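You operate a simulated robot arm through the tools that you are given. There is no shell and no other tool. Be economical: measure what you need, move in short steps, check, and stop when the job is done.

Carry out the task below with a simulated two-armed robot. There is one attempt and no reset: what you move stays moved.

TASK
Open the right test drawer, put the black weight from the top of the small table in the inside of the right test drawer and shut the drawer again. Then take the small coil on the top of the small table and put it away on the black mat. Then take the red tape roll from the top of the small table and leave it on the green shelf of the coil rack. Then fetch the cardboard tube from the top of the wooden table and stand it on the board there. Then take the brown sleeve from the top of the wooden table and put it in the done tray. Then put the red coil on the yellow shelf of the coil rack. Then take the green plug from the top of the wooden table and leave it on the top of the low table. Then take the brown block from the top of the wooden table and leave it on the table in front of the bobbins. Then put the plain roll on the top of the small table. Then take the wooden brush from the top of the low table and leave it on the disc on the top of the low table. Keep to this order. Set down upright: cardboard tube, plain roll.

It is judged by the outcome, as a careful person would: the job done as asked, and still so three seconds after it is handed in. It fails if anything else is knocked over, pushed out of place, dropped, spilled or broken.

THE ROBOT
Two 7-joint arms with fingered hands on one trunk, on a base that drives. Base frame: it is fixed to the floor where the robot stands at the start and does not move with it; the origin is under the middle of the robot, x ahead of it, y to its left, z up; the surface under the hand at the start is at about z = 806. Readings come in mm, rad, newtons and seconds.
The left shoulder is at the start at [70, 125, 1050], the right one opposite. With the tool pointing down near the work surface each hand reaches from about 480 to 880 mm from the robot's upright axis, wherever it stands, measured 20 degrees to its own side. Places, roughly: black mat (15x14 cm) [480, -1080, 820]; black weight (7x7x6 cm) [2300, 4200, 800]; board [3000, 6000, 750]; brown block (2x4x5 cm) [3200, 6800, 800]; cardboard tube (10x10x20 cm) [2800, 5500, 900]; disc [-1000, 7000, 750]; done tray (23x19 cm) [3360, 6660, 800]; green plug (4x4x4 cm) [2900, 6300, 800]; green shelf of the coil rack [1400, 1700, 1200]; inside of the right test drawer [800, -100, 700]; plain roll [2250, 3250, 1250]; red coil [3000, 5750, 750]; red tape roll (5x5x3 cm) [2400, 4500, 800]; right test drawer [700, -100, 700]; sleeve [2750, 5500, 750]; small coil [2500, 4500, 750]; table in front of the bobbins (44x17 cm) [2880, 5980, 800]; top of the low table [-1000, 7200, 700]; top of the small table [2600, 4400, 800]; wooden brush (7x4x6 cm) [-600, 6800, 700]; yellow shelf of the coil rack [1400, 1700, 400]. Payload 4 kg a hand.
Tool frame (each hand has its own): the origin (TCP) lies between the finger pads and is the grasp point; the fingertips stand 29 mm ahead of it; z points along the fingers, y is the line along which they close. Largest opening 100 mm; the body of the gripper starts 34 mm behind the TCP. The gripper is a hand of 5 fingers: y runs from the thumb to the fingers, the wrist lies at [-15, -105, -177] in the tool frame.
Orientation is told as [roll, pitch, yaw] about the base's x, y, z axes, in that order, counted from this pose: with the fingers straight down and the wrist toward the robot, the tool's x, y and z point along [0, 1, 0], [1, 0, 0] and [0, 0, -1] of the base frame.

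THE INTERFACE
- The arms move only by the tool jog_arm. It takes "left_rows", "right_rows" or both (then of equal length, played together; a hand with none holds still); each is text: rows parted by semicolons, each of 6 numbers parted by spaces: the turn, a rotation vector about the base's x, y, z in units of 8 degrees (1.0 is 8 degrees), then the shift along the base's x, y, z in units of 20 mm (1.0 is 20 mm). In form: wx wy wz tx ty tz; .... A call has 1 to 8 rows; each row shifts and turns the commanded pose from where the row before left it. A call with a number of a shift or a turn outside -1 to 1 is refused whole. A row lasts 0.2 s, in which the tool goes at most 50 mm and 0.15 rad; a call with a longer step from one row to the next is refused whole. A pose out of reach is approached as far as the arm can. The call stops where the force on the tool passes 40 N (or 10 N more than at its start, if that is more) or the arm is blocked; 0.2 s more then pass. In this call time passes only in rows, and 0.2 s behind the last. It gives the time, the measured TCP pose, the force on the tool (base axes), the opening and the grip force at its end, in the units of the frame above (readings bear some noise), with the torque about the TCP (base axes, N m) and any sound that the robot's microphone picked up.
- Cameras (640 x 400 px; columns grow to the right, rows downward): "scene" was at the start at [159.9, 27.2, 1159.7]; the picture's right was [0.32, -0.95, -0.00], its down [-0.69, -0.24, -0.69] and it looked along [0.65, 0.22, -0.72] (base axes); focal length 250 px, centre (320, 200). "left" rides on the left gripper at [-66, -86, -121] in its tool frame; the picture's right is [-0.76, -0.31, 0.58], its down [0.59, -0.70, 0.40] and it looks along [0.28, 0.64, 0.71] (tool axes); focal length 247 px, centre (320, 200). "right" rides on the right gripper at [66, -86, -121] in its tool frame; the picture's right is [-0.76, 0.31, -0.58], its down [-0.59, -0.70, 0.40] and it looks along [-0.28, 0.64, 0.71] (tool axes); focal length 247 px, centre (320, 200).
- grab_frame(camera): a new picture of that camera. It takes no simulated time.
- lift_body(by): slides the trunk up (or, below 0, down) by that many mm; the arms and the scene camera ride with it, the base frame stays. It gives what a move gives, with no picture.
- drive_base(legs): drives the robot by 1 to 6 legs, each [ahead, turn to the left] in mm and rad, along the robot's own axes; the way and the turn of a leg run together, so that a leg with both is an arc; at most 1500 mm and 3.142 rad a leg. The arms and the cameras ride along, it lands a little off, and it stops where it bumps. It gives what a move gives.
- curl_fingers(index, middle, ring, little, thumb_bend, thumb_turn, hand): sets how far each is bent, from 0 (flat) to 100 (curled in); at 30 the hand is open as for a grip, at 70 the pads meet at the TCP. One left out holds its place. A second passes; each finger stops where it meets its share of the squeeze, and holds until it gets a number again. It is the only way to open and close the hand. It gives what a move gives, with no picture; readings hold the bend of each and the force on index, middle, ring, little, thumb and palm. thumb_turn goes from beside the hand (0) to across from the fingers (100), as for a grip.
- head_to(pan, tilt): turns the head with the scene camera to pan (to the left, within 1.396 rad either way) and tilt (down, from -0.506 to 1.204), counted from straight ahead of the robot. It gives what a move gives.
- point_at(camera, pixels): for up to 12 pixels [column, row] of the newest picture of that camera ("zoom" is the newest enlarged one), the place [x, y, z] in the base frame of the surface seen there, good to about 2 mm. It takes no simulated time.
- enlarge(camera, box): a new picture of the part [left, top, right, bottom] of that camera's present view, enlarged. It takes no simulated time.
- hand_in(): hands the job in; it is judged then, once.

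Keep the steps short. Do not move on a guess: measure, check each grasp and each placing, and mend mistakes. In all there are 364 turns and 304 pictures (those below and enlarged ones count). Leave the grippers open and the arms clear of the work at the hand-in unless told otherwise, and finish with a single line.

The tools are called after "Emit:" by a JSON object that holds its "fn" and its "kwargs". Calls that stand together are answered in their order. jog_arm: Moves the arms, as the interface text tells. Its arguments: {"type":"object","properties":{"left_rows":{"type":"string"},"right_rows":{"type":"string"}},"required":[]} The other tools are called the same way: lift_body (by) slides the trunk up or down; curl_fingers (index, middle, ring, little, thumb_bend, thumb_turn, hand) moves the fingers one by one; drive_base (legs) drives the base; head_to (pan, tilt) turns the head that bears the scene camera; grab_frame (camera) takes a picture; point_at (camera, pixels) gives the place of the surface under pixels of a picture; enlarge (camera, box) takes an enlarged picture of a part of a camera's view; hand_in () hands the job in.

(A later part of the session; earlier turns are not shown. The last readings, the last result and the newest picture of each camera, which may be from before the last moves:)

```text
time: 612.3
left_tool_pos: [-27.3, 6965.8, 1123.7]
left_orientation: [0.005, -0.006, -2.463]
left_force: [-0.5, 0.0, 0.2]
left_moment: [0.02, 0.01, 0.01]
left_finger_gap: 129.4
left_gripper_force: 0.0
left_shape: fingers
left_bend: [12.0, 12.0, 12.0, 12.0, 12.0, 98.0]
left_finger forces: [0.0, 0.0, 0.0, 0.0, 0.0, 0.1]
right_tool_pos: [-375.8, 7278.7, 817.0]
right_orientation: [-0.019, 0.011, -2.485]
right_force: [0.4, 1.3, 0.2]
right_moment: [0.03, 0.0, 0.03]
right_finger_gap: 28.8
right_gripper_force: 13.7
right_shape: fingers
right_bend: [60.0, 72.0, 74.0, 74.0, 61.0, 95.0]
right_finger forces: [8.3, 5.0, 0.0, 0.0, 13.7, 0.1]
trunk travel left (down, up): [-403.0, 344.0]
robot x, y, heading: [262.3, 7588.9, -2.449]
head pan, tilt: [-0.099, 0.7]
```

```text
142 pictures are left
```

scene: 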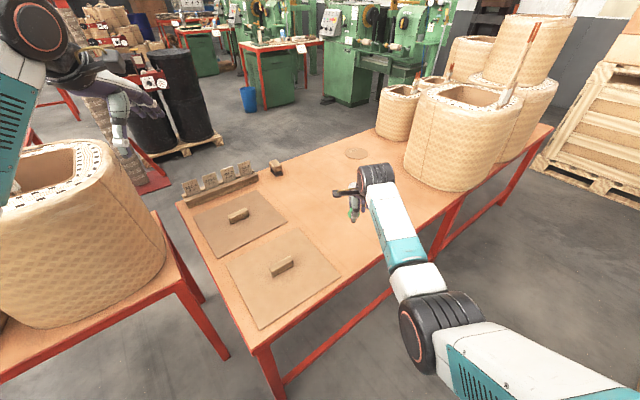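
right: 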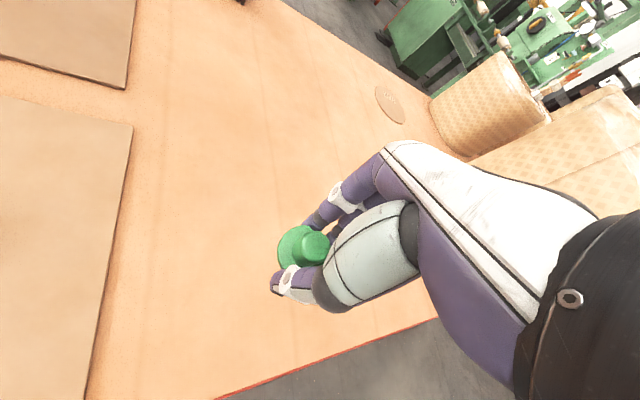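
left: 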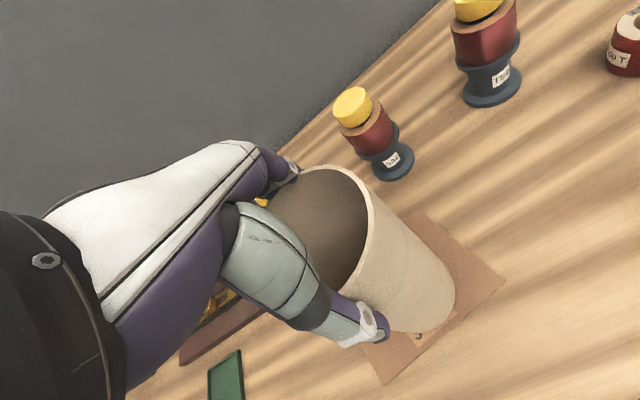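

The surface below is bare tabletop. I'll lower the plug to it.

Emit:
{"fn": "jog_arm", "kwargs": {"right_rows": "0 0 0 0 0 -1; 0 0 0 0 0 -1; 0 0 0 0 0 -1; 0 0 0 0 0 -1; 0 0 0 0 0 -1; 0 0 0 0 0 -0.6"}}

Emit:
{"fn": "jog_arm", "kwargs": {"right_rows": "0 0 0 0 0 -0.2; 0 0 0 0 0 -0.2"}}

Emit:
{"fn": "enlarge", "kwargs": {"camera": "scene", "box": [300, 140, 460, 260]}}

```text
time: 613.7
left_tool_pos: [-28.4, 6967.2, 1122.9]
left_orientation: [0.005, -0.006, -2.463]
left_force: [0.2, 0.2, -0.4]
left_moment: [0.0, 0.0, -0.01]
left_finger_gap: 129.2
left_gripper_force: 0.1
left_shape: fingers
left_bend: [12.0, 12.0, 12.0, 12.0, 12.0, 98.0]
left_finger forces: [0.0, 0.0, 0.0, 0.0, 0.0, 0.0]
right_tool_pos: [-376.5, 7277.9, 705.3]
right_orientation: [-0.016, 0.011, -2.488]
right_force: [1.1, -0.7, 1.3]
right_moment: [-0.03, -0.03, -0.01]
right_finger_gap: 28.7
right_gripper_force: 13.2
right_shape: fingers
right_bend: [60.0, 72.0, 74.0, 74.0, 61.0, 95.0]
right_finger forces: [8.4, 4.7, 0.0, 0.0, 13.6, 0.0]
trunk travel left (down, up): [-403.0, 344.0]
robot x, y, heading: [261.2, 7585.1, -2.45]
head pan, tilt: [-0.099, 0.7]
```

```text
time: 614.3
left_tool_pos: [-28.5, 6965.5, 1123.2]
left_orientation: [0.007, -0.006, -2.463]
left_force: [1.1, -0.7, 1.1]
left_moment: [-0.02, 0.06, -0.01]
left_finger_gap: 129.3
left_gripper_force: 0.0
left_shape: fingers
left_bend: [12.0, 12.0, 12.0, 12.0, 12.0, 98.0]
left_finger forces: [0.0, 0.0, 0.0, 0.0, 0.0, 0.0]
right_tool_pos: [-376.0, 7279.3, 696.8]
right_orientation: [-0.014, 0.013, -2.488]
right_force: [0.3, -0.3, -0.3]
right_moment: [-0.05, -0.01, -0.02]
right_finger_gap: 28.5
right_gripper_force: 13.3
right_shape: fingers
right_bend: [60.0, 72.0, 74.0, 74.0, 61.0, 95.0]
right_finger forces: [8.3, 4.7, 0.0, 0.0, 13.8, 0.0]
trunk travel left (down, up): [-403.0, 344.0]
robot x, y, heading: [265.5, 7585.9, -2.444]
head pan, tilt: [-0.099, 0.7]
```

```text
3.33 times, centred on (380, 200) of scene
```

zoom: 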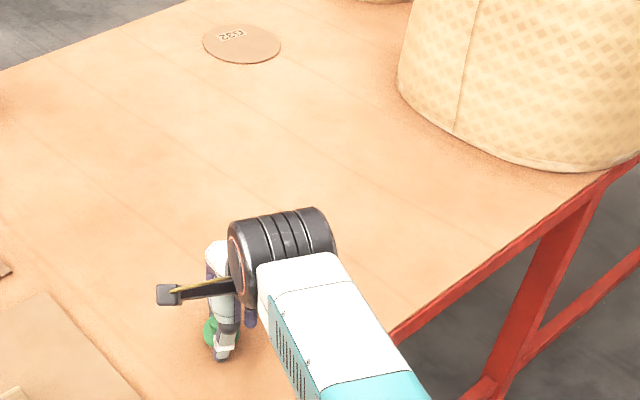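

Emit:
{"fn": "jog_arm", "kwargs": {"right_rows": "0 0 0 0 0 -0.15; 0 0 0 0 0 -0.1"}}

```text
time: 614.9
left_tool_pos: [-26.9, 6966.2, 1123.5]
left_orientation: [0.004, -0.006, -2.461]
left_force: [0.3, 0.1, 0.5]
left_moment: [-0.04, -0.01, 0.01]
left_finger_gap: 129.1
left_gripper_force: 0.0
left_shape: fingers
left_bend: [12.0, 12.0, 12.0, 12.0, 12.0, 98.0]
left_finger forces: [0.0, 0.0, 0.0, 0.0, 0.0, 0.0]
right_tool_pos: [-375.0, 7278.3, 693.0]
right_orientation: [-0.015, 0.011, -2.488]
right_force: [1.4, 1.0, 4.3]
right_moment: [0.08, -0.16, -0.04]
right_finger_gap: 24.3
right_gripper_force: 15.6
right_shape: fingers
right_bend: [73.0, 73.0, 74.0, 74.0, 62.0, 95.0]
right_finger forces: [9.9, 4.2, 0.0, 0.0, 17.4, 0.1]
trunk travel left (down, up): [-403.0, 344.0]
robot x, y, heading: [261.0, 7585.6, -2.451]
head pan, tilt: [-0.099, 0.7]
```

Contact. Opening and rising.

Emit:
{"fn": "curl_fingers", "kwargs": {"hand": "right", "index": 38, "middle": 38, "ring": 38, "little": 38, "thumb_bend": 38}}

Emit:
{"fn": "jog_arm", "kwargs": {"right_rows": "0 0 0 0 0 1; 0 0 0 0 0 1; 0 0 0 0 0 1; 0 0 0 0 0 1; 0 0 0 0 0 1; 0 0 0 0 0 1; 0 0 0 0 0 1; 0 0 0 0 0 1"}}

Emit:
{"fn": "grab_frame", "kwargs": {"camera": "right"}}

```text
time: 615.9
left_tool_pos: [-27.7, 6967.6, 1122.7]
left_orientation: [0.006, -0.006, -2.463]
left_force: [-0.6, -0.2, 1.1]
left_moment: [0.01, -0.01, 0.03]
left_finger_gap: 129.4
left_gripper_force: 0.0
left_shape: fingers
left_bend: [12.0, 12.0, 12.0, 12.0, 12.0, 98.0]
left_finger forces: [0.1, 0.0, 0.1, 0.0, 0.1, 0.0]
right_tool_pos: [-375.6, 7280.0, 693.1]
right_orientation: [-0.018, 0.012, -2.488]
right_force: [0.7, -0.1, 1.1]
right_moment: [-0.04, 0.04, -0.01]
right_finger_gap: 79.2
right_gripper_force: 0.1
right_shape: fingers
right_bend: [38.0, 38.0, 38.0, 38.0, 38.0, 97.0]
right_finger forces: [0.1, 0.7, 0.0, 0.0, 0.0, 0.0]
trunk travel left (down, up): [-403.0, 344.0]
robot x, y, heading: [260.2, 7580.1, -2.45]
head pan, tilt: [-0.099, 0.7]
```

```text
time: 617.7
left_tool_pos: [-27.6, 6966.6, 1123.5]
left_orientation: [0.007, -0.007, -2.462]
left_force: [0.2, -0.1, 0.6]
left_moment: [0.01, 0.02, 0.0]
left_finger_gap: 129.2
left_gripper_force: 0.1
left_shape: fingers
left_bend: [12.0, 12.0, 12.0, 12.0, 12.0, 98.0]
left_finger forces: [0.0, 0.0, 0.1, 0.0, 0.1, 0.0]
right_tool_pos: [-376.4, 7277.4, 853.3]
right_orientation: [-0.015, 0.011, -2.487]
right_force: [-1.0, -0.6, -0.9]
right_moment: [0.0, 0.0, 0.03]
right_finger_gap: 79.3
right_gripper_force: 0.1
right_shape: fingers
right_bend: [38.0, 38.0, 38.0, 38.0, 38.0, 97.0]
right_finger forces: [0.0, 0.0, 0.0, 0.1, 0.0, 0.1]
trunk travel left (down, up): [-403.0, 344.0]
robot x, y, heading: [261.1, 7585.6, -2.453]
head pan, tilt: [-0.099, 0.7]
```

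```text
140 pictures are left
```

right: 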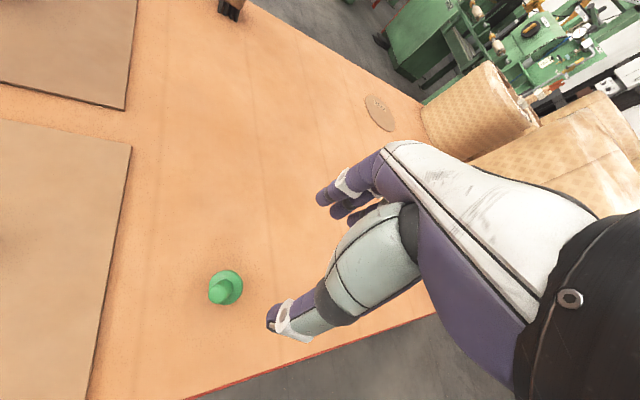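

The plug stands on the low table. While here, I'll measure the table's south side and floor obstacles for the brush job later.

Emit:
{"fn": "grab_frame", "kwargs": {"camera": "scene"}}

Emit:
{"fn": "point_at", "kwargs": {"camera": "scene", "pixels": [[180, 206], [300, 152], [370, 118], [356, 153], [276, 168], [278, 175], [330, 115], [215, 140], [250, 112], [275, 105], [345, 95], [230, 180]]}}

```text
139 pictures are left
```

scene: 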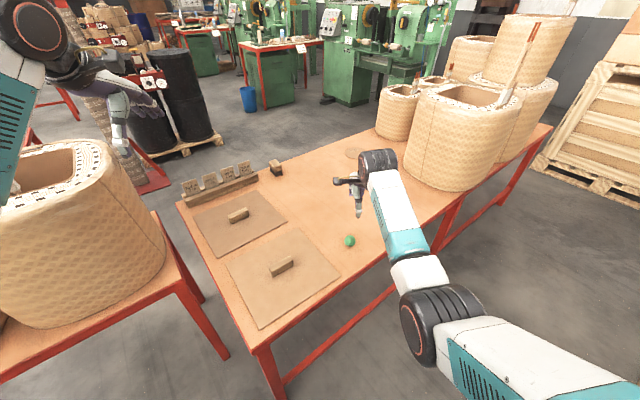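

```text
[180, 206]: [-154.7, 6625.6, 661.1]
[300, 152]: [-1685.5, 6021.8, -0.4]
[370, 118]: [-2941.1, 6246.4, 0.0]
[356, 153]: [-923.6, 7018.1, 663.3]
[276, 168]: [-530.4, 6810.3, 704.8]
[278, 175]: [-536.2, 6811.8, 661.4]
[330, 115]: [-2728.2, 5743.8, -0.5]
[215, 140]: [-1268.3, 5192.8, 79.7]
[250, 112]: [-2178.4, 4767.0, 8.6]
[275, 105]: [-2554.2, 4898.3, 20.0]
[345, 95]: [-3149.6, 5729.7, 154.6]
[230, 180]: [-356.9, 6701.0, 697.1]
```

The table is 650 mm wide and its south side is open floor. Now the brown block: back off and drive to the wooden table's tray end.

Emit:
{"fn": "drive_base", "kwargs": {"legs": [[-500, 0], [0, 2.073], [1500, 0], [190, 0], [0, 0.05]]}}

Emit:
{"fn": "head_to", "kwargs": {"pan": -0.1, "tilt": 0.6}}

Emit:
{"fn": "grab_frame", "kwargs": {"camera": "scene"}}

```text
time: 634.4
left_tool_pos: [2929.9, 7464.2, 1123.4]
left_orientation: [0.004, -0.007, -0.283]
left_force: [0.4, -0.1, -0.1]
left_moment: [-0.02, 0.0, -0.03]
left_finger_gap: 129.3
left_gripper_force: 0.1
left_shape: fingers
left_bend: [12.0, 12.0, 12.0, 12.0, 12.0, 98.0]
left_finger forces: [0.0, 0.0, 0.0, 0.1, 0.0, 0.0]
right_tool_pos: [2872.9, 6999.9, 853.4]
right_orientation: [-0.018, 0.013, -0.306]
right_force: [0.2, -0.2, -0.2]
right_moment: [-0.05, 0.0, -0.02]
right_finger_gap: 79.5
right_gripper_force: 0.1
right_shape: fingers
right_bend: [38.0, 38.0, 38.0, 38.0, 38.0, 98.0]
right_finger forces: [0.0, 0.0, 0.0, 0.0, 0.0, 0.0]
trunk travel left (down, up): [-403.0, 344.0]
robot x, y, heading: [2250.9, 7344.8, -0.27]
head pan, tilt: [-0.099, 0.7]
```

```text
time: 635.1
left_tool_pos: [2929.2, 7463.4, 1123.2]
left_orientation: [0.006, -0.006, -0.281]
left_force: [1.1, 0.2, -0.9]
left_moment: [-0.03, 0.0, 0.0]
left_finger_gap: 129.1
left_gripper_force: 0.0
left_shape: fingers
left_bend: [12.0, 12.0, 12.0, 12.0, 12.0, 98.0]
left_finger forces: [0.0, 0.0, 0.0, 0.0, 0.0, 0.0]
right_tool_pos: [2872.4, 6998.5, 852.7]
right_orientation: [-0.015, 0.012, -0.306]
right_force: [0.2, 0.1, -0.8]
right_moment: [0.01, -0.01, -0.01]
right_finger_gap: 79.4
right_gripper_force: 0.1
right_shape: fingers
right_bend: [38.0, 38.0, 38.0, 38.0, 38.0, 98.0]
right_finger forces: [0.0, 0.0, 0.0, 0.0, 0.1, 0.0]
trunk travel left (down, up): [-403.0, 344.0]
robot x, y, heading: [2255.8, 7348.0, -0.267]
head pan, tilt: [-0.099, 0.6]
```

```text
138 pictures are left
```

scene: 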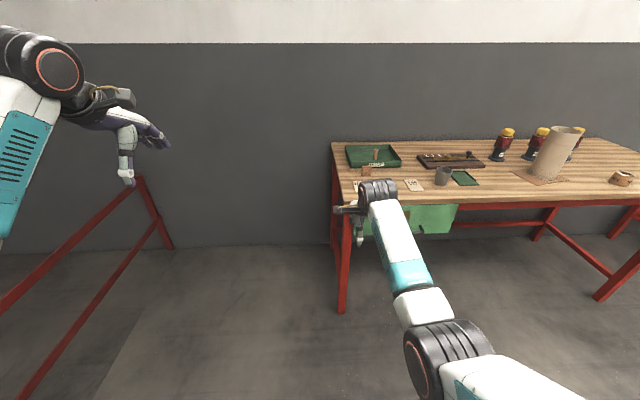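

The block is at (367,171) in front of the tray. I'll zoom and measure it.

Emit:
{"fn": "enlarge", "kwargs": {"camera": "scene", "box": [335, 135, 455, 205]}}

Emit:
{"fn": "point_at", "kwargs": {"camera": "zoom", "pixels": [[175, 168], [160, 190], [190, 190], [175, 205], [162, 172], [192, 172], [175, 165]]}}

```text
5.33 times, centred on (395, 170) of scene
```

zoom: 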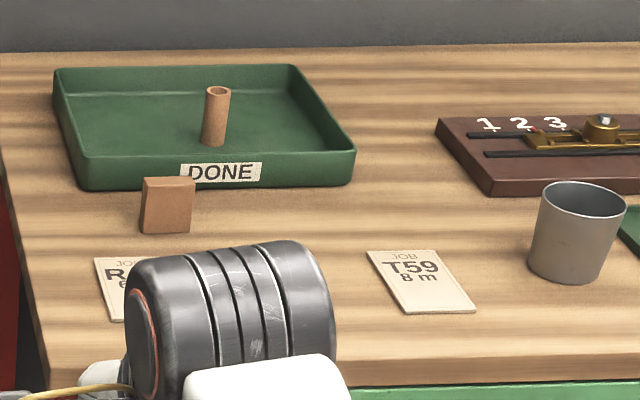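

```text
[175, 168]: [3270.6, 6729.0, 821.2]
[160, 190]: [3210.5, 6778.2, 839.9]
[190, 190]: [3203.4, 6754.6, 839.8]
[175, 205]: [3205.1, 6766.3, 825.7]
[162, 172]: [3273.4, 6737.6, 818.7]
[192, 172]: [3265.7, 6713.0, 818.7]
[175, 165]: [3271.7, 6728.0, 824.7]
```

Block centre is about (3216,6763), top z 850. I'll raise the right hand 80 mm, then drive over it.

Emit:
{"fn": "jog_arm", "kwargs": {"right_rows": "0 0 0 0 0 1; 0 0 0 0 0 1; 0 0 0 0 0 1; 0 0 0 0 0 1"}}

Emit:
{"fn": "drive_base", "kwargs": {"legs": [[0, -0.122], [420, 0]]}}

Emit:
{"fn": "curl_fingers", "kwargs": {"hand": "right", "index": 46, "middle": 46, "ring": 46, "little": 46, "thumb_bend": 46}}

Emit:
{"fn": "grab_frame", "kwargs": {"camera": "right"}}

```text
time: 636.1
left_tool_pos: [2929.2, 7462.8, 1123.7]
left_orientation: [0.005, -0.008, -0.283]
left_force: [-1.1, 0.2, 0.4]
left_moment: [0.01, 0.03, 0.0]
left_finger_gap: 129.1
left_gripper_force: 0.1
left_shape: fingers
left_bend: [12.0, 12.0, 12.0, 12.0, 12.0, 98.0]
left_finger forces: [0.0, 0.0, 0.1, 0.0, 0.1, 0.1]
right_tool_pos: [2871.8, 6997.5, 932.4]
right_orientation: [-0.019, 0.012, -0.305]
right_force: [-0.4, -0.7, -0.6]
right_moment: [0.0, 0.02, 0.01]
right_finger_gap: 79.4
right_gripper_force: 0.1
right_shape: fingers
right_bend: [38.0, 38.0, 38.0, 38.0, 38.0, 98.0]
right_finger forces: [0.0, 0.0, 0.0, 0.0, 0.0, 0.1]
trunk travel left (down, up): [-403.0, 344.0]
robot x, y, heading: [2253.0, 7349.2, -0.268]
head pan, tilt: [-0.099, 0.6]
```

```text
time: 639.2
left_tool_pos: [3321.4, 7223.3, 1122.8]
left_orientation: [0.005, -0.005, -0.405]
left_force: [0.0, 0.0, -0.1]
left_moment: [-0.02, 0.0, -0.02]
left_finger_gap: 129.1
left_gripper_force: 0.2
left_shape: fingers
left_bend: [12.0, 12.0, 12.0, 12.0, 12.0, 98.0]
left_finger forces: [0.0, 0.1, 0.0, 0.1, 0.0, 0.1]
right_tool_pos: [3208.5, 6768.0, 931.2]
right_orientation: [-0.015, 0.012, -0.43]
right_force: [0.4, -0.5, 0.0]
right_moment: [-0.01, 0.01, 0.0]
right_finger_gap: 79.4
right_gripper_force: 0.0
right_shape: fingers
right_bend: [38.0, 38.0, 38.0, 38.0, 38.0, 98.0]
right_finger forces: [0.0, 0.0, 0.0, 0.1, 0.0, 0.0]
trunk travel left (down, up): [-403.0, 344.0]
robot x, y, heading: [2640.3, 7191.2, -0.39]
head pan, tilt: [-0.099, 0.6]
```

```text
time: 640.2
left_tool_pos: [3320.6, 7223.3, 1122.7]
left_orientation: [0.005, -0.005, -0.404]
left_force: [0.2, 0.5, 1.0]
left_moment: [0.03, 0.0, 0.03]
left_finger_gap: 129.2
left_gripper_force: 0.1
left_shape: fingers
left_bend: [12.0, 12.0, 12.0, 12.0, 12.0, 98.0]
left_finger forces: [0.0, 0.0, 0.1, 0.0, 0.0, 0.1]
right_tool_pos: [3207.2, 6769.6, 932.1]
right_orientation: [-0.015, 0.013, -0.43]
right_force: [0.3, -0.6, -0.1]
right_moment: [-0.01, 0.01, -0.01]
right_finger_gap: 60.5
right_gripper_force: 0.1
right_shape: fingers
right_bend: [46.0, 46.0, 46.0, 46.0, 46.0, 98.0]
right_finger forces: [0.1, 0.1, 0.0, 0.1, 0.1, 0.1]
trunk travel left (down, up): [-403.0, 344.0]
robot x, y, heading: [2638.8, 7188.9, -0.39]
head pan, tilt: [-0.099, 0.6]
```

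```text
136 pictures are left
```

right: 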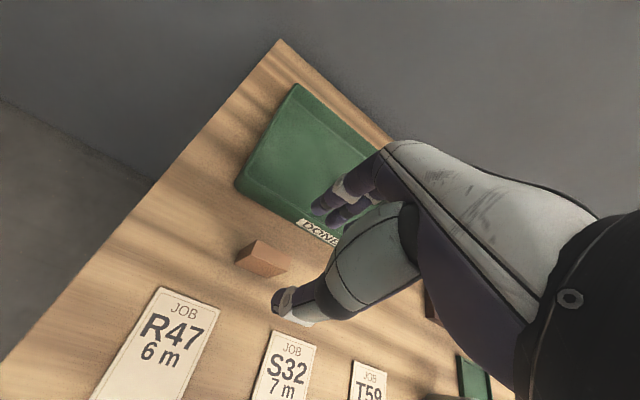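

Emit:
{"fn": "point_at", "kwargs": {"camera": "right", "pixels": [[262, 245], [255, 243], [285, 262], [275, 257], [245, 258], [265, 275], [312, 218], [258, 262]]}}

Emit:
{"fn": "enlarge", "kwargs": {"camera": "right", "box": [210, 200, 330, 300]}}

```text
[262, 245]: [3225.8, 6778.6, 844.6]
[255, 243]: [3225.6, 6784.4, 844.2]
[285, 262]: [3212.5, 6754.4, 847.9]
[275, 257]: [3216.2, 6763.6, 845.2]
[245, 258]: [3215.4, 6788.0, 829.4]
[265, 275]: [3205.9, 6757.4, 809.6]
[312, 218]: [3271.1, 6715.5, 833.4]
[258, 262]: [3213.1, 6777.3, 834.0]
```

```text
4.00 times, centred on (270, 250) of right
```

zoom: 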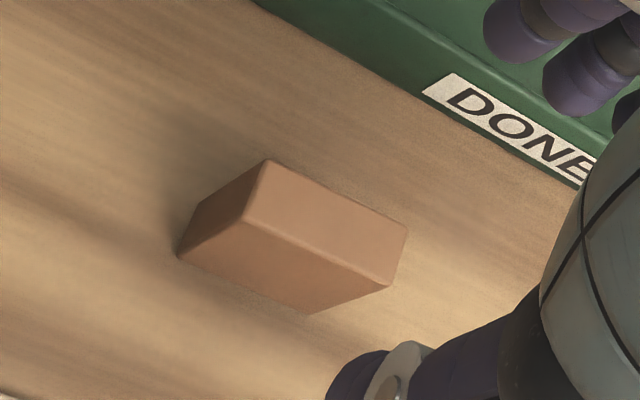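

Emit:
{"fn": "point_at", "kwargs": {"camera": "zoom", "pixels": [[270, 168], [400, 228], [383, 278], [250, 215], [326, 222], [480, 130]]}}

```text
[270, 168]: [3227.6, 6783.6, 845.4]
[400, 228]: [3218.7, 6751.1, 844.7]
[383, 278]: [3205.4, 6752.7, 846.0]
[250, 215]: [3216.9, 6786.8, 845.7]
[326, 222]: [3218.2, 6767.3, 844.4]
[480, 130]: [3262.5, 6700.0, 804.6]
```

Block centre is (3217,6768), top z 845. I'll align the yaw by 6°, shift, and lower to z≈837.

Emit:
{"fn": "jog_arm", "kwargs": {"right_rows": "0 0 0.8 0.33 -0.28 -1; 0 0 0 0 0 -1; 0 0 0 0 0 -1; 0 0 0 0 0 -0.5"}}

Emit:
{"fn": "grab_frame", "kwargs": {"camera": "right"}}

```text
time: 641.2
left_tool_pos: [3320.1, 7222.7, 1123.7]
left_orientation: [0.005, -0.007, -0.404]
left_force: [0.1, 0.2, -0.1]
left_moment: [0.01, 0.01, 0.03]
left_finger_gap: 129.0
left_gripper_force: 0.0
left_shape: fingers
left_bend: [12.0, 12.0, 12.0, 12.0, 12.0, 98.0]
left_finger forces: [0.1, 0.0, 0.1, 0.1, 0.0, 0.0]
right_tool_pos: [3213.9, 6763.5, 863.2]
right_orientation: [-0.015, 0.013, -0.319]
right_force: [-0.2, 0.4, -0.8]
right_moment: [0.0, -0.06, -0.02]
right_finger_gap: 60.2
right_gripper_force: 0.0
right_shape: fingers
right_bend: [46.0, 46.0, 46.0, 46.0, 46.0, 98.0]
right_finger forces: [0.0, 0.0, 0.1, 0.1, 0.1, 0.0]
trunk travel left (down, up): [-403.0, 344.0]
robot x, y, heading: [2639.1, 7190.6, -0.388]
head pan, tilt: [-0.099, 0.6]
```

```text
134 pictures are left
```

right: 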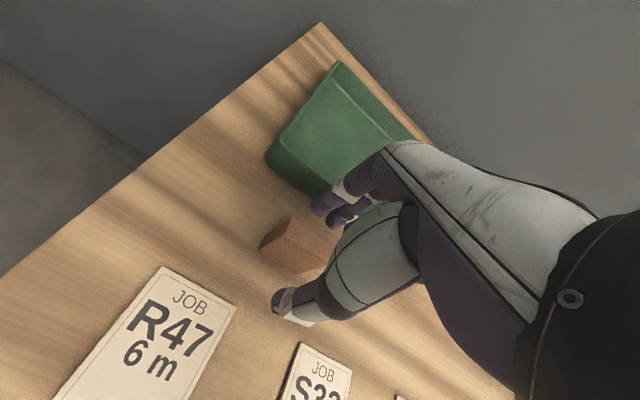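

Good alignment. I'll lower 25 mm and close.

Emit:
{"fn": "jog_arm", "kwargs": {"right_rows": "0 0 0 0 0 -0.7; 0 0 0 0 0 -0.6"}}

Emit:
{"fn": "curl_fingers", "kwargs": {"hand": "right", "index": 76, "middle": 76, "ring": 76, "little": 76, "thumb_bend": 76}}

Emit:
{"fn": "jog_arm", "kwargs": {"right_rows": "0 0 0 0 0 1; 0 0 0 0 0 1; 0 0 0 0 0 1; 0 0 0 0 0 1; 0 0 0 0 0 1"}}

Emit:
{"fn": "grab_frame", "kwargs": {"camera": "right"}}

```text
time: 641.8
left_tool_pos: [3320.7, 7222.4, 1123.5]
left_orientation: [0.005, -0.005, -0.407]
left_force: [-0.1, 0.1, 0.4]
left_moment: [0.02, -0.01, -0.01]
left_finger_gap: 129.3
left_gripper_force: 0.0
left_shape: fingers
left_bend: [12.0, 12.0, 12.0, 12.0, 12.0, 98.0]
left_finger forces: [0.0, 0.0, 0.1, 0.0, 0.0, 0.0]
right_tool_pos: [3212.7, 6764.3, 836.0]
right_orientation: [-0.016, 0.012, -0.318]
right_force: [-0.6, -0.2, 0.5]
right_moment: [0.01, 0.0, -0.04]
right_finger_gap: 60.3
right_gripper_force: 0.0
right_shape: fingers
right_bend: [46.0, 46.0, 46.0, 46.0, 46.0, 98.0]
right_finger forces: [0.1, 0.0, 0.1, 0.1, 0.0, 0.1]
trunk travel left (down, up): [-403.0, 344.0]
robot x, y, heading: [2639.3, 7189.7, -0.389]
head pan, tilt: [-0.099, 0.6]
```

```text
time: 642.8
left_tool_pos: [3319.8, 7223.8, 1124.7]
left_orientation: [0.005, -0.007, -0.405]
left_force: [0.3, -1.0, -0.4]
left_moment: [-0.01, -0.02, 0.02]
left_finger_gap: 129.2
left_gripper_force: 0.0
left_shape: fingers
left_bend: [12.0, 12.0, 12.0, 12.0, 12.0, 98.0]
left_finger forces: [0.0, 0.0, 0.0, 0.0, 0.0, 0.0]
right_tool_pos: [3213.6, 6764.7, 836.4]
right_orientation: [-0.016, 0.013, -0.318]
right_force: [-0.5, -0.5, 0.3]
right_moment: [0.04, 0.03, 0.0]
right_finger_gap: 11.1
right_gripper_force: 13.2
right_shape: fingers
right_bend: [74.0, 74.0, 76.0, 76.0, 67.0, 95.0]
right_finger forces: [9.2, 3.2, 0.1, 0.1, 12.7, 0.0]
trunk travel left (down, up): [-403.0, 344.0]
robot x, y, heading: [2634.5, 7190.1, -0.391]
head pan, tilt: [-0.099, 0.6]
```

```text
time: 644.0
left_tool_pos: [3320.6, 7222.5, 1124.2]
left_orientation: [0.004, -0.007, -0.405]
left_force: [0.1, 0.1, 0.0]
left_moment: [-0.04, -0.01, -0.03]
left_finger_gap: 129.3
left_gripper_force: 0.0
left_shape: fingers
left_bend: [12.0, 12.0, 12.0, 12.0, 12.0, 98.0]
left_finger forces: [0.1, 0.0, 0.0, 0.1, 0.0, 0.1]
right_tool_pos: [3212.8, 6764.2, 937.7]
right_orientation: [-0.017, 0.011, -0.317]
right_force: [0.8, -0.3, 0.1]
right_moment: [0.02, 0.03, 0.01]
right_finger_gap: 11.2
right_gripper_force: 12.4
right_shape: fingers
right_bend: [74.0, 74.0, 76.0, 76.0, 67.0, 95.0]
right_finger forces: [9.1, 3.4, 0.0, 0.1, 12.5, 0.0]
trunk travel left (down, up): [-403.0, 344.0]
robot x, y, heading: [2636.5, 7187.6, -0.391]
head pan, tilt: [-0.099, 0.6]
```

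```text
133 pictures are left
```

right: 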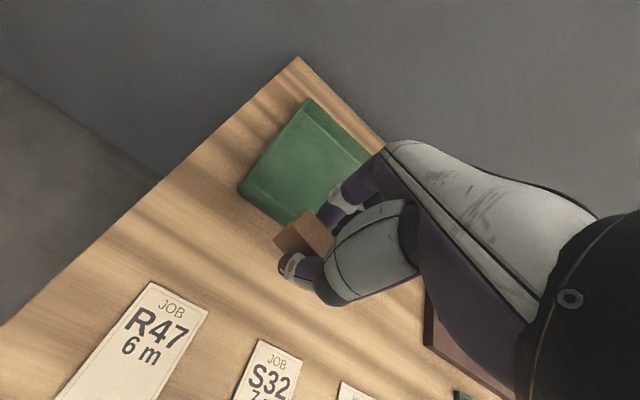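

The block is held, its bottom 36 mm below the TCP. I'll take it to a free spot in front of the bobbins at about (2865,5910), between coil M76 and the board.

Emit:
{"fn": "drive_base", "kwargs": {"legs": [[-480, 0], [0, -1.5], [1000, 0], [0, 1.56]]}}

Emit:
{"fn": "head_to", "kwargs": {"pan": -0.1, "tilt": 0.6}}

Emit:
{"fn": "grab_frame", "kwargs": {"camera": "scene"}}

Emit:
{"fn": "grab_frame", "kwargs": {"camera": "right"}}

```text
time: 659.3
left_tool_pos: [2553.9, 6472.6, 1123.7]
left_orientation: [0.004, -0.007, -0.38]
left_force: [-0.1, 0.1, -0.1]
left_moment: [-0.01, 0.03, 0.0]
left_finger_gap: 129.4
left_gripper_force: 0.1
left_shape: fingers
left_bend: [12.0, 12.0, 12.0, 12.0, 12.0, 98.0]
left_finger forces: [0.1, 0.1, 0.0, 0.0, 0.1, 0.0]
right_tool_pos: [2456.7, 6010.7, 935.6]
right_orientation: [-0.016, 0.012, -0.294]
right_force: [0.2, 0.0, -0.2]
right_moment: [0.01, 0.02, 0.0]
right_finger_gap: 10.8
right_gripper_force: 10.9
right_shape: fingers
right_bend: [74.0, 74.0, 76.0, 76.0, 67.0, 95.0]
right_finger forces: [8.0, 3.0, 0.1, 0.1, 11.1, 0.1]
trunk travel left (down, up): [-403.0, 344.0]
robot x, y, heading: [1878.1, 6423.5, -0.363]
head pan, tilt: [-0.099, 0.6]
```

```text
time: 659.9
left_tool_pos: [2554.1, 6472.7, 1122.4]
left_orientation: [0.007, -0.005, -0.38]
left_force: [0.3, 0.2, 0.5]
left_moment: [-0.01, 0.0, -0.04]
left_finger_gap: 129.0
left_gripper_force: 0.0
left_shape: fingers
left_bend: [12.0, 12.0, 12.0, 12.0, 12.0, 98.0]
left_finger forces: [0.0, 0.0, 0.1, 0.0, 0.0, 0.1]
right_tool_pos: [2456.1, 6011.4, 936.1]
right_orientation: [-0.015, 0.013, -0.295]
right_force: [-0.7, -1.2, -0.6]
right_moment: [-0.02, -0.01, -0.02]
right_finger_gap: 10.2
right_gripper_force: 10.6
right_shape: fingers
right_bend: [74.0, 74.0, 76.0, 76.0, 67.0, 95.0]
right_finger forces: [8.0, 3.1, 0.0, 0.0, 11.1, 0.0]
trunk travel left (down, up): [-403.0, 344.0]
robot x, y, heading: [1873.6, 6425.9, -0.361]
head pan, tilt: [-0.099, 0.6]
```

```text
132 pictures are left
```

scene: 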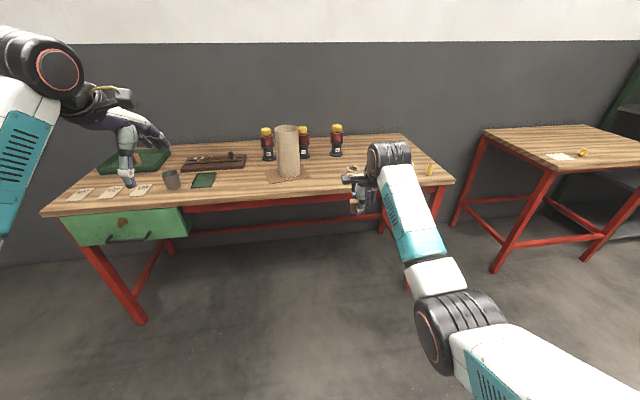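

```text
131 pictures are left
```

right: 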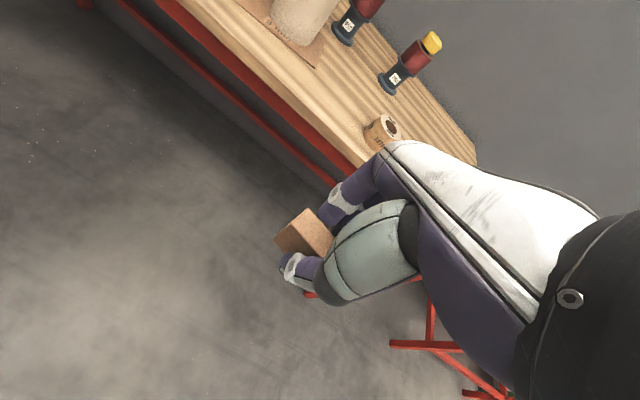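

I'll turn +0.045 and advance 408 mm to bring the block over (2865,5910).

Emit:
{"fn": "drive_base", "kwargs": {"legs": [[0, 0.045], [406, 0]]}}

Emit:
{"fn": "grab_frame", "kwargs": {"camera": "right"}}

Emit:
{"fn": "head_to", "kwargs": {"pan": -0.1, "tilt": 0.75}}

Emit:
{"fn": "grab_frame", "kwargs": {"camera": "scene"}}

```text
time: 662.8
left_tool_pos: [2936.3, 6376.6, 1122.8]
left_orientation: [0.006, -0.008, -0.336]
left_force: [0.5, 0.4, 0.3]
left_moment: [0.01, 0.03, 0.0]
left_finger_gap: 129.0
left_gripper_force: 0.2
left_shape: fingers
left_bend: [12.0, 12.0, 12.0, 12.0, 12.0, 98.0]
left_finger forces: [0.1, 0.0, 0.1, 0.1, 0.0, 0.0]
right_tool_pos: [2859.8, 5911.0, 936.5]
right_orientation: [-0.017, 0.013, -0.248]
right_force: [-0.9, -0.2, 0.1]
right_moment: [0.03, 0.02, -0.01]
right_finger_gap: 10.1
right_gripper_force: 11.1
right_shape: fingers
right_bend: [74.0, 74.0, 76.0, 76.0, 67.0, 95.0]
right_finger forces: [8.0, 3.0, 0.0, 0.0, 11.1, 0.1]
trunk travel left (down, up): [-403.0, 344.0]
robot x, y, heading: [2258.7, 6292.9, -0.322]
head pan, tilt: [-0.099, 0.6]
```

```text
130 pictures are left
```

right: 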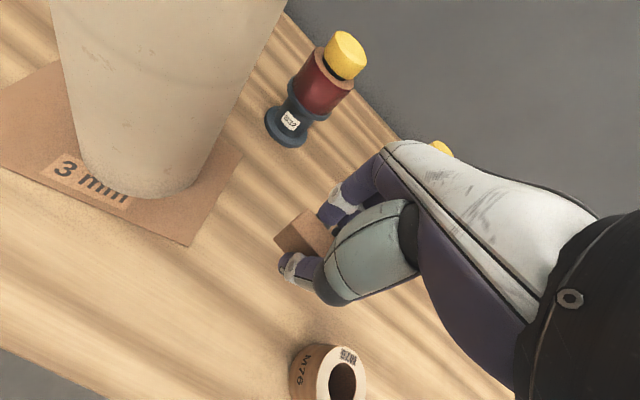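

```text
time: 663.5
left_tool_pos: [2934.4, 6376.5, 1122.4]
left_orientation: [0.006, -0.007, -0.335]
left_force: [-0.8, 0.6, 0.3]
left_moment: [0.0, 0.03, 0.02]
left_finger_gap: 129.2
left_gripper_force: 0.1
left_shape: fingers
left_bend: [12.0, 12.0, 12.0, 12.0, 12.0, 98.0]
left_finger forces: [0.0, 0.1, 0.0, 0.0, 0.1, 0.0]
right_tool_pos: [2859.0, 5910.3, 936.3]
right_orientation: [-0.015, 0.011, -0.248]
right_force: [-0.1, -0.4, -0.2]
right_moment: [0.01, -0.01, 0.01]
right_finger_gap: 10.1
right_gripper_force: 11.4
right_shape: fingers
right_bend: [74.0, 74.0, 76.0, 76.0, 67.0, 95.0]
right_finger forces: [8.0, 3.1, 0.0, 0.0, 11.0, 0.0]
trunk travel left (down, up): [-403.0, 344.0]
robot x, y, heading: [2253.7, 6296.6, -0.317]
head pan, tilt: [-0.099, 0.75]
```

```text
129 pictures are left
```

scene: 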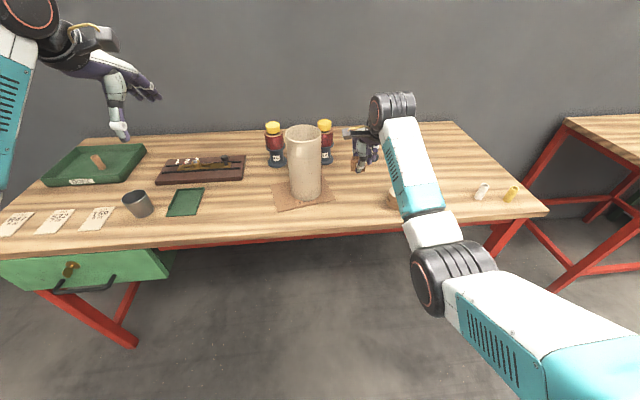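

The spot below is clear. Lowering.

Emit:
{"fn": "jog_arm", "kwargs": {"right_rows": "0 0 0 0 0 -1; 0 0 0 0 0 -1; 0 0 0 0 0 -1; 0 0 0 0 0 -1; 0 0 0 0 0 -0.6"}}

Emit:
{"fn": "grab_frame", "kwargs": {"camera": "right"}}

Emit:
{"fn": "jog_arm", "kwargs": {"right_rows": "0 0 0 0 0 -0.25; 0 0 0 0 0 -0.2"}}

```text
time: 664.7
left_tool_pos: [2935.3, 6376.2, 1123.9]
left_orientation: [0.007, -0.007, -0.336]
left_force: [-0.3, -1.1, 0.5]
left_moment: [0.01, -0.01, 0.02]
left_finger_gap: 129.2
left_gripper_force: 0.1
left_shape: fingers
left_bend: [12.0, 12.0, 12.0, 12.0, 12.0, 98.0]
left_finger forces: [0.0, 0.0, 0.1, 0.0, 0.0, 0.0]
right_tool_pos: [2859.3, 5911.1, 842.8]
right_orientation: [-0.016, 0.013, -0.249]
right_force: [-0.4, -0.2, 0.4]
right_moment: [-0.02, 0.04, -0.01]
right_finger_gap: 10.1
right_gripper_force: 10.5
right_shape: fingers
right_bend: [74.0, 74.0, 76.0, 76.0, 67.0, 95.0]
right_finger forces: [7.9, 3.1, 0.0, 0.0, 11.2, 0.0]
trunk travel left (down, up): [-403.0, 344.0]
robot x, y, heading: [2258.8, 6295.6, -0.32]
head pan, tilt: [-0.099, 0.75]
```

```text
128 pictures are left
```

right: 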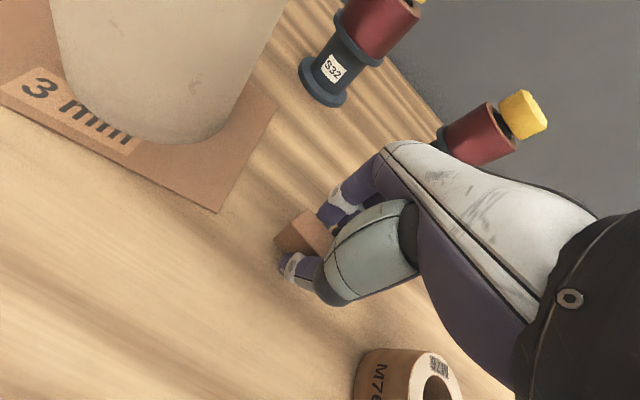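

```text
time: 665.3
left_tool_pos: [2934.5, 6376.3, 1124.5]
left_orientation: [0.005, -0.008, -0.337]
left_force: [0.6, 0.1, 0.6]
left_moment: [0.01, -0.02, 0.02]
left_finger_gap: 129.2
left_gripper_force: 0.0
left_shape: fingers
left_bend: [12.0, 12.0, 12.0, 12.0, 12.0, 98.0]
left_finger forces: [0.0, 0.0, 0.0, 0.0, 0.0, 0.0]
right_tool_pos: [2859.1, 5910.3, 835.8]
right_orientation: [-0.016, 0.011, -0.249]
right_force: [-1.0, -0.4, 2.1]
right_moment: [0.06, -0.01, 0.0]
right_finger_gap: 9.9
right_gripper_force: 12.0
right_shape: fingers
right_bend: [75.0, 74.0, 76.0, 76.0, 67.0, 95.0]
right_finger forces: [9.0, 3.0, 0.0, 0.0, 11.3, 0.1]
trunk travel left (down, up): [-403.0, 344.0]
robot x, y, heading: [2257.7, 6295.4, -0.322]
head pan, tilt: [-0.099, 0.75]
```

Contact. Opening and rising.

Emit:
{"fn": "jog_arm", "kwargs": {"right_rows": "0 0 0 0 0 -0.08"}}

Emit:
{"fn": "curl_fingers", "kwargs": {"hand": "right", "index": 48, "middle": 48, "ring": 48, "little": 48, "thumb_bend": 48}}

Emit:
{"fn": "jog_arm", "kwargs": {"right_rows": "0 0 0 0 0 1; 0 0 0 0 0 1; 0 0 0 0 0 1; 0 0 0 0 0 1; 0 0 0 0 0 1; 0 0 0 0 0 1; 0 0 0 0 0 1"}}

Emit:
{"fn": "grab_frame", "kwargs": {"camera": "right"}}

```text
time: 665.7
left_tool_pos: [2934.8, 6376.7, 1123.4]
left_orientation: [0.004, -0.007, -0.336]
left_force: [-0.2, -0.4, -0.5]
left_moment: [0.03, 0.02, 0.0]
left_finger_gap: 129.0
left_gripper_force: 0.0
left_shape: fingers
left_bend: [12.0, 12.0, 12.0, 12.0, 12.0, 98.0]
left_finger forces: [0.0, 0.1, 0.0, 0.0, 0.0, 0.0]
right_tool_pos: [2858.2, 5910.1, 834.0]
right_orientation: [-0.016, 0.011, -0.248]
right_force: [-0.4, -0.1, 4.6]
right_moment: [0.09, 0.03, 0.01]
right_finger_gap: 9.8
right_gripper_force: 11.7
right_shape: fingers
right_bend: [74.0, 74.0, 76.0, 76.0, 67.0, 95.0]
right_finger forces: [9.8, 3.1, 0.0, 0.0, 11.7, 0.0]
trunk travel left (down, up): [-403.0, 344.0]
robot x, y, heading: [2257.1, 6291.9, -0.318]
head pan, tilt: [-0.099, 0.75]
```

```text
time: 666.7
left_tool_pos: [2934.7, 6375.9, 1123.3]
left_orientation: [0.005, -0.006, -0.336]
left_force: [0.7, -1.1, 0.3]
left_moment: [-0.02, -0.01, -0.04]
left_finger_gap: 129.3
left_gripper_force: 0.1
left_shape: fingers
left_bend: [12.0, 12.0, 12.0, 12.0, 12.0, 98.0]
left_finger forces: [0.0, 0.0, 0.0, 0.1, 0.0, 0.0]
right_tool_pos: [2858.1, 5910.3, 834.2]
right_orientation: [-0.016, 0.012, -0.247]
right_force: [-1.3, 0.1, 1.5]
right_moment: [-0.01, -0.01, 0.02]
right_finger_gap: 54.5
right_gripper_force: 0.6
right_shape: fingers
right_bend: [48.0, 49.0, 48.0, 48.0, 48.0, 97.0]
right_finger forces: [0.1, 1.8, 0.0, 0.0, 0.0, 0.1]
trunk travel left (down, up): [-403.0, 344.0]
robot x, y, heading: [2256.4, 6298.7, -0.319]
head pan, tilt: [-0.099, 0.75]
```

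```text
time: 668.3
left_tool_pos: [2934.6, 6376.5, 1123.7]
left_orientation: [0.005, -0.008, -0.335]
left_force: [0.0, -0.4, 0.0]
left_moment: [-0.04, 0.01, 0.01]
left_finger_gap: 129.0
left_gripper_force: 0.0
left_shape: fingers
left_bend: [12.0, 12.0, 12.0, 12.0, 12.0, 98.0]
left_finger forces: [0.0, 0.0, 0.1, 0.0, 0.0, 0.0]
right_tool_pos: [2858.1, 5910.3, 973.8]
right_orientation: [-0.016, 0.012, -0.247]
right_force: [-0.6, 0.3, 1.0]
right_moment: [-0.01, 0.02, -0.01]
right_finger_gap: 54.8
right_gripper_force: 0.2
right_shape: fingers
right_bend: [48.0, 48.0, 48.0, 48.0, 48.0, 97.0]
right_finger forces: [0.0, 0.0, 0.0, 0.0, 0.0, 0.1]
trunk travel left (down, up): [-403.0, 344.0]
robot x, y, heading: [2250.6, 6292.2, -0.319]
head pan, tilt: [-0.099, 0.75]
```

```text
127 pictures are left
```

right: 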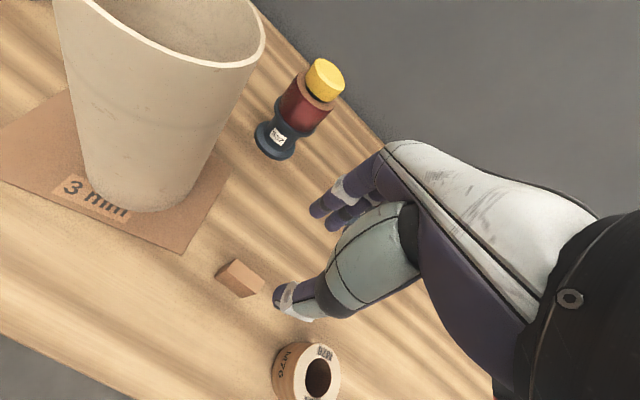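

The block stands in front of the bobbins. Next is the plain roll on the rack, so I'll drive to face it and look.

Emit:
{"fn": "drive_base", "kwargs": {"legs": [[-400, 0], [0, -1.543], [1500, 0], [500, 0], [0, 0.12], [870, 0]]}}

Emit:
{"fn": "drive_base", "kwargs": {"legs": [[0, 1.423]]}}

Emit:
{"fn": "head_to", "kwargs": {"pan": 0.0, "tilt": 0.0}}

Emit:
{"fn": "grab_frame", "kwargs": {"camera": "scene"}}

```text
time: 688.9
left_tool_pos: [1387.2, 2996.0, 1122.8]
left_orientation: [0.004, -0.006, -1.729]
left_force: [0.5, 0.3, -0.7]
left_moment: [0.01, -0.02, -0.02]
left_finger_gap: 128.9
left_gripper_force: 0.0
left_shape: fingers
left_bend: [12.0, 12.0, 12.0, 12.0, 12.0, 98.0]
left_finger forces: [0.0, 0.1, 0.0, 0.0, 0.0, 0.1]
right_tool_pos: [915.4, 2988.5, 972.8]
right_orientation: [-0.014, 0.012, -1.643]
right_force: [0.1, -0.4, 0.5]
right_moment: [0.02, -0.01, 0.02]
right_finger_gap: 54.8
right_gripper_force: 0.1
right_shape: fingers
right_bend: [48.0, 48.0, 48.0, 48.0, 48.0, 98.0]
right_finger forces: [0.0, 0.0, 0.0, 0.0, 0.1, 0.1]
trunk travel left (down, up): [-403.0, 344.0]
robot x, y, heading: [1190.7, 3649.7, -1.713]
head pan, tilt: [-0.099, 0.75]
```

```text
time: 693.1
left_tool_pos: [1856.9, 3790.1, 1122.9]
left_orientation: [0.005, -0.007, -0.247]
left_force: [0.5, 0.4, -0.1]
left_moment: [0.02, 0.0, -0.02]
left_finger_gap: 129.1
left_gripper_force: 0.2
left_shape: fingers
left_bend: [12.0, 12.0, 12.0, 12.0, 12.0, 98.0]
left_finger forces: [0.0, 0.0, 0.0, 0.0, 0.1, 0.0]
right_tool_pos: [1821.7, 3319.7, 973.5]
right_orientation: [-0.015, 0.011, -0.161]
right_force: [0.5, 0.4, 0.6]
right_moment: [-0.01, -0.01, 0.01]
right_finger_gap: 54.8
right_gripper_force: 0.1
right_shape: fingers
right_bend: [48.0, 48.0, 48.0, 48.0, 48.0, 98.0]
right_finger forces: [0.0, 0.0, 0.1, 0.0, 0.0, 0.0]
trunk travel left (down, up): [-403.0, 344.0]
robot x, y, heading: [1188.8, 3649.9, -0.233]
head pan, tilt: [-0.099, 0.75]
```

```text
time: 694.2
left_tool_pos: [1855.5, 3790.8, 1123.5]
left_orientation: [0.006, -0.007, -0.248]
left_force: [-0.4, 0.1, 0.3]
left_moment: [0.01, -0.01, -0.01]
left_finger_gap: 129.3
left_gripper_force: 0.0
left_shape: fingers
left_bend: [12.0, 12.0, 12.0, 12.0, 12.0, 98.0]
left_finger forces: [0.1, 0.0, 0.1, 0.0, 0.0, 0.0]
right_tool_pos: [1822.0, 3319.6, 973.6]
right_orientation: [-0.016, 0.013, -0.16]
right_force: [-0.5, 0.5, -0.5]
right_moment: [0.03, -0.01, -0.01]
right_finger_gap: 54.7
right_gripper_force: 0.0
right_shape: fingers
right_bend: [48.0, 48.0, 48.0, 48.0, 48.0, 98.0]
right_finger forces: [0.0, 0.1, 0.0, 0.0, 0.0, 0.0]
trunk travel left (down, up): [-403.0, 344.0]
robot x, y, heading: [1188.9, 3650.4, -0.235]
head pan, tilt: [0.0, 0.0]
```

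```text
126 pictures are left
```

scene: 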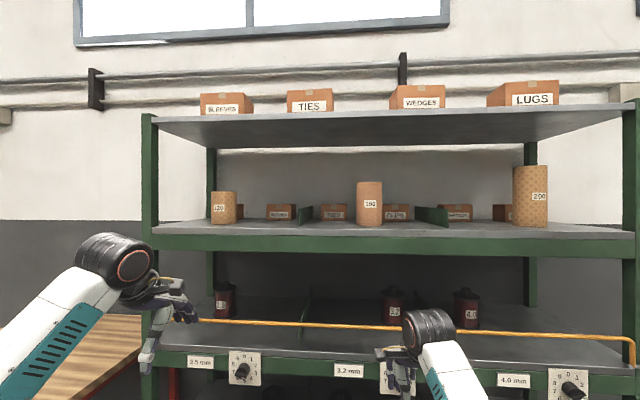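

Three rolls stand on the shelf: two have the diamond pattern, and the middle one (369,203) is plain. I'll measure it and the shelf.

Emit:
{"fn": "enlarge", "kwargs": {"camera": "scene", "box": [290, 160, 450, 260]}}

Emit:
{"fn": "point_at", "kwargs": {"camera": "scene", "pixels": [[369, 203], [369, 184], [369, 223], [358, 203], [381, 203], [369, 234], [369, 242], [340, 228], [330, 212], [430, 213], [340, 143], [340, 120]]}}

```text
4.00 times, centred on (370, 210) of scene
```

zoom: 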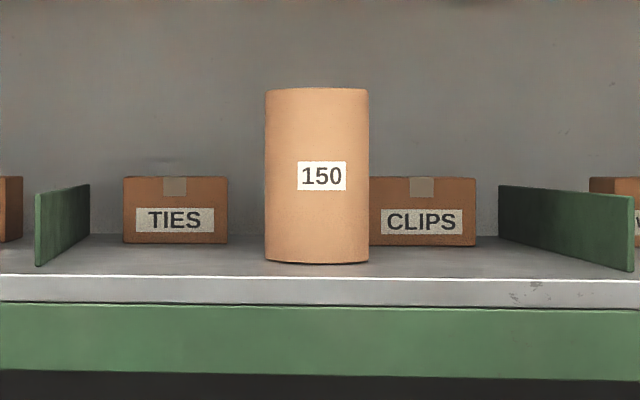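

```text
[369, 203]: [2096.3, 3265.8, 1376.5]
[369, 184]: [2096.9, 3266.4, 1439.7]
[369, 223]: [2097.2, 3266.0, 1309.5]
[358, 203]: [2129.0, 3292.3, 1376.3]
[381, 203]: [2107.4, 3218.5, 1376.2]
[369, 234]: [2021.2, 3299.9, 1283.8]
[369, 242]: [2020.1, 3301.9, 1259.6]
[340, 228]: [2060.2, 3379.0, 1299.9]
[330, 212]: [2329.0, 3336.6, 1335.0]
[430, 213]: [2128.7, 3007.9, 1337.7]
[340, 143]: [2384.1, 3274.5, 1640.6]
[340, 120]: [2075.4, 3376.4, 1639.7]
```

The plain roll is about 82 mm across, z 1300–1448, on a shelf with another shelf only 170 mm above it, so it needs a side grasp: hand pointing forward, fingers on its left, thumb on its right. I'll back off a bit and rotate the left hand into that pose.

Emit:
{"fn": "drive_base", "kwargs": {"legs": [[-150, 0]]}}

Emit:
{"fn": "jog_arm", "kwargs": {"left_rows": "-0.7 -0.42 0.58 0 0 0; -0.7 -0.42 0.58 0 0 0; -0.7 -0.42 0.58 0 0 0; -0.7 -0.42 0.58 0 0 0; -0.7 -0.42 0.58 0 0 0; -0.7 -0.42 0.58 0 0 0; -0.7 -0.42 0.58 0 0 0; -0.7 -0.42 0.58 0 0 0"}}

Emit:
{"fn": "jog_arm", "kwargs": {"left_rows": "-0.7 -0.42 0.58 0 0 0; -0.7 -0.42 0.58 0 0 0; -0.7 -0.42 0.58 0 0 0; -0.7 -0.42 0.58 0 0 0; -0.7 -0.42 0.58 0 0 0; -0.7 -0.42 0.58 0 0 0; -0.7 -0.42 0.58 0 0 0"}}

Emit:
{"fn": "grab_frame", "kwargs": {"camera": "scene"}}

```text
time: 695.5
left_tool_pos: [1714.0, 3828.0, 1122.0]
left_orientation: [0.005, -0.004, -0.242]
left_force: [0.6, 0.7, -0.9]
left_moment: [0.03, 0.05, 0.0]
left_finger_gap: 129.1
left_gripper_force: 0.1
left_shape: fingers
left_bend: [12.0, 12.0, 12.0, 12.0, 12.0, 98.0]
left_finger forces: [0.1, 0.1, 0.0, 0.1, 0.1, 0.0]
right_tool_pos: [1680.7, 3357.3, 971.8]
right_orientation: [-0.016, 0.014, -0.155]
right_force: [-0.4, 0.2, 0.3]
right_moment: [-0.02, 0.01, -0.01]
right_finger_gap: 54.6
right_gripper_force: 0.0
right_shape: fingers
right_bend: [48.0, 48.0, 48.0, 48.0, 48.0, 98.0]
right_finger forces: [0.0, 0.0, 0.0, 0.0, 0.0, 0.0]
trunk travel left (down, up): [-403.0, 344.0]
robot x, y, heading: [1040.6, 3680.5, -0.231]
head pan, tilt: [0.0, 0.0]
```

```text
time: 697.3
left_tool_pos: [1711.7, 3828.7, 1121.9]
left_orientation: [-0.843, -0.338, 0.614]
left_force: [-0.4, 0.0, -1.0]
left_moment: [0.02, 0.0, 0.0]
left_finger_gap: 129.2
left_gripper_force: 0.1
left_shape: fingers
left_bend: [12.0, 12.0, 12.0, 12.0, 12.0, 98.0]
left_finger forces: [0.0, 0.0, 0.0, 0.1, 0.1, 0.0]
right_tool_pos: [1678.8, 3356.5, 973.5]
right_orientation: [-0.016, 0.013, -0.153]
right_force: [0.2, -0.3, 0.7]
right_moment: [-0.03, -0.01, 0.01]
right_finger_gap: 54.6
right_gripper_force: 0.1
right_shape: fingers
right_bend: [48.0, 48.0, 48.0, 48.0, 48.0, 98.0]
right_finger forces: [0.1, 0.1, 0.1, 0.0, 0.1, 0.0]
trunk travel left (down, up): [-403.0, 344.0]
robot x, y, heading: [1046.0, 3681.9, -0.231]
head pan, tilt: [0.0, 0.0]
```

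```text
time: 698.9
left_tool_pos: [1713.2, 3837.6, 1132.0]
left_orientation: [-1.573, -0.02, 1.351]
left_force: [1.0, 0.0, -0.6]
left_moment: [-0.03, -0.03, 0.0]
left_finger_gap: 129.3
left_gripper_force: 0.0
left_shape: fingers
left_bend: [12.0, 12.0, 12.0, 12.0, 12.0, 98.0]
left_finger forces: [0.0, 0.0, 0.0, 0.0, 0.1, 0.1]
right_tool_pos: [1679.8, 3357.3, 973.1]
right_orientation: [-0.014, 0.011, -0.154]
right_force: [0.5, -0.1, -0.1]
right_moment: [0.02, 0.0, 0.0]
right_finger_gap: 54.6
right_gripper_force: 0.0
right_shape: fingers
right_bend: [48.0, 48.0, 48.0, 48.0, 48.0, 98.0]
right_finger forces: [0.1, 0.0, 0.0, 0.0, 0.0, 0.1]
trunk travel left (down, up): [-403.0, 344.0]
robot x, y, heading: [1043.9, 3683.1, -0.231]
head pan, tilt: [0.0, 0.0]
```

```text
124 pictures are left
```

scene: 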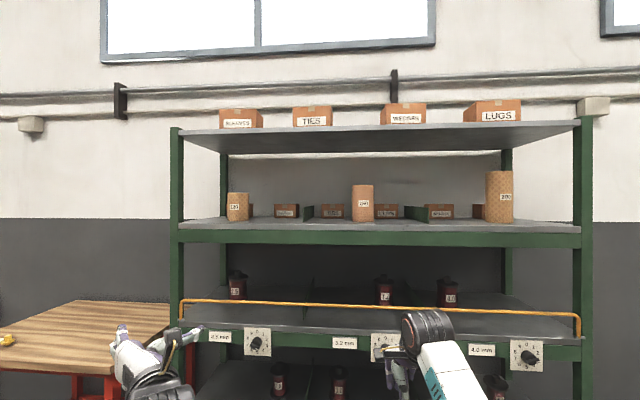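

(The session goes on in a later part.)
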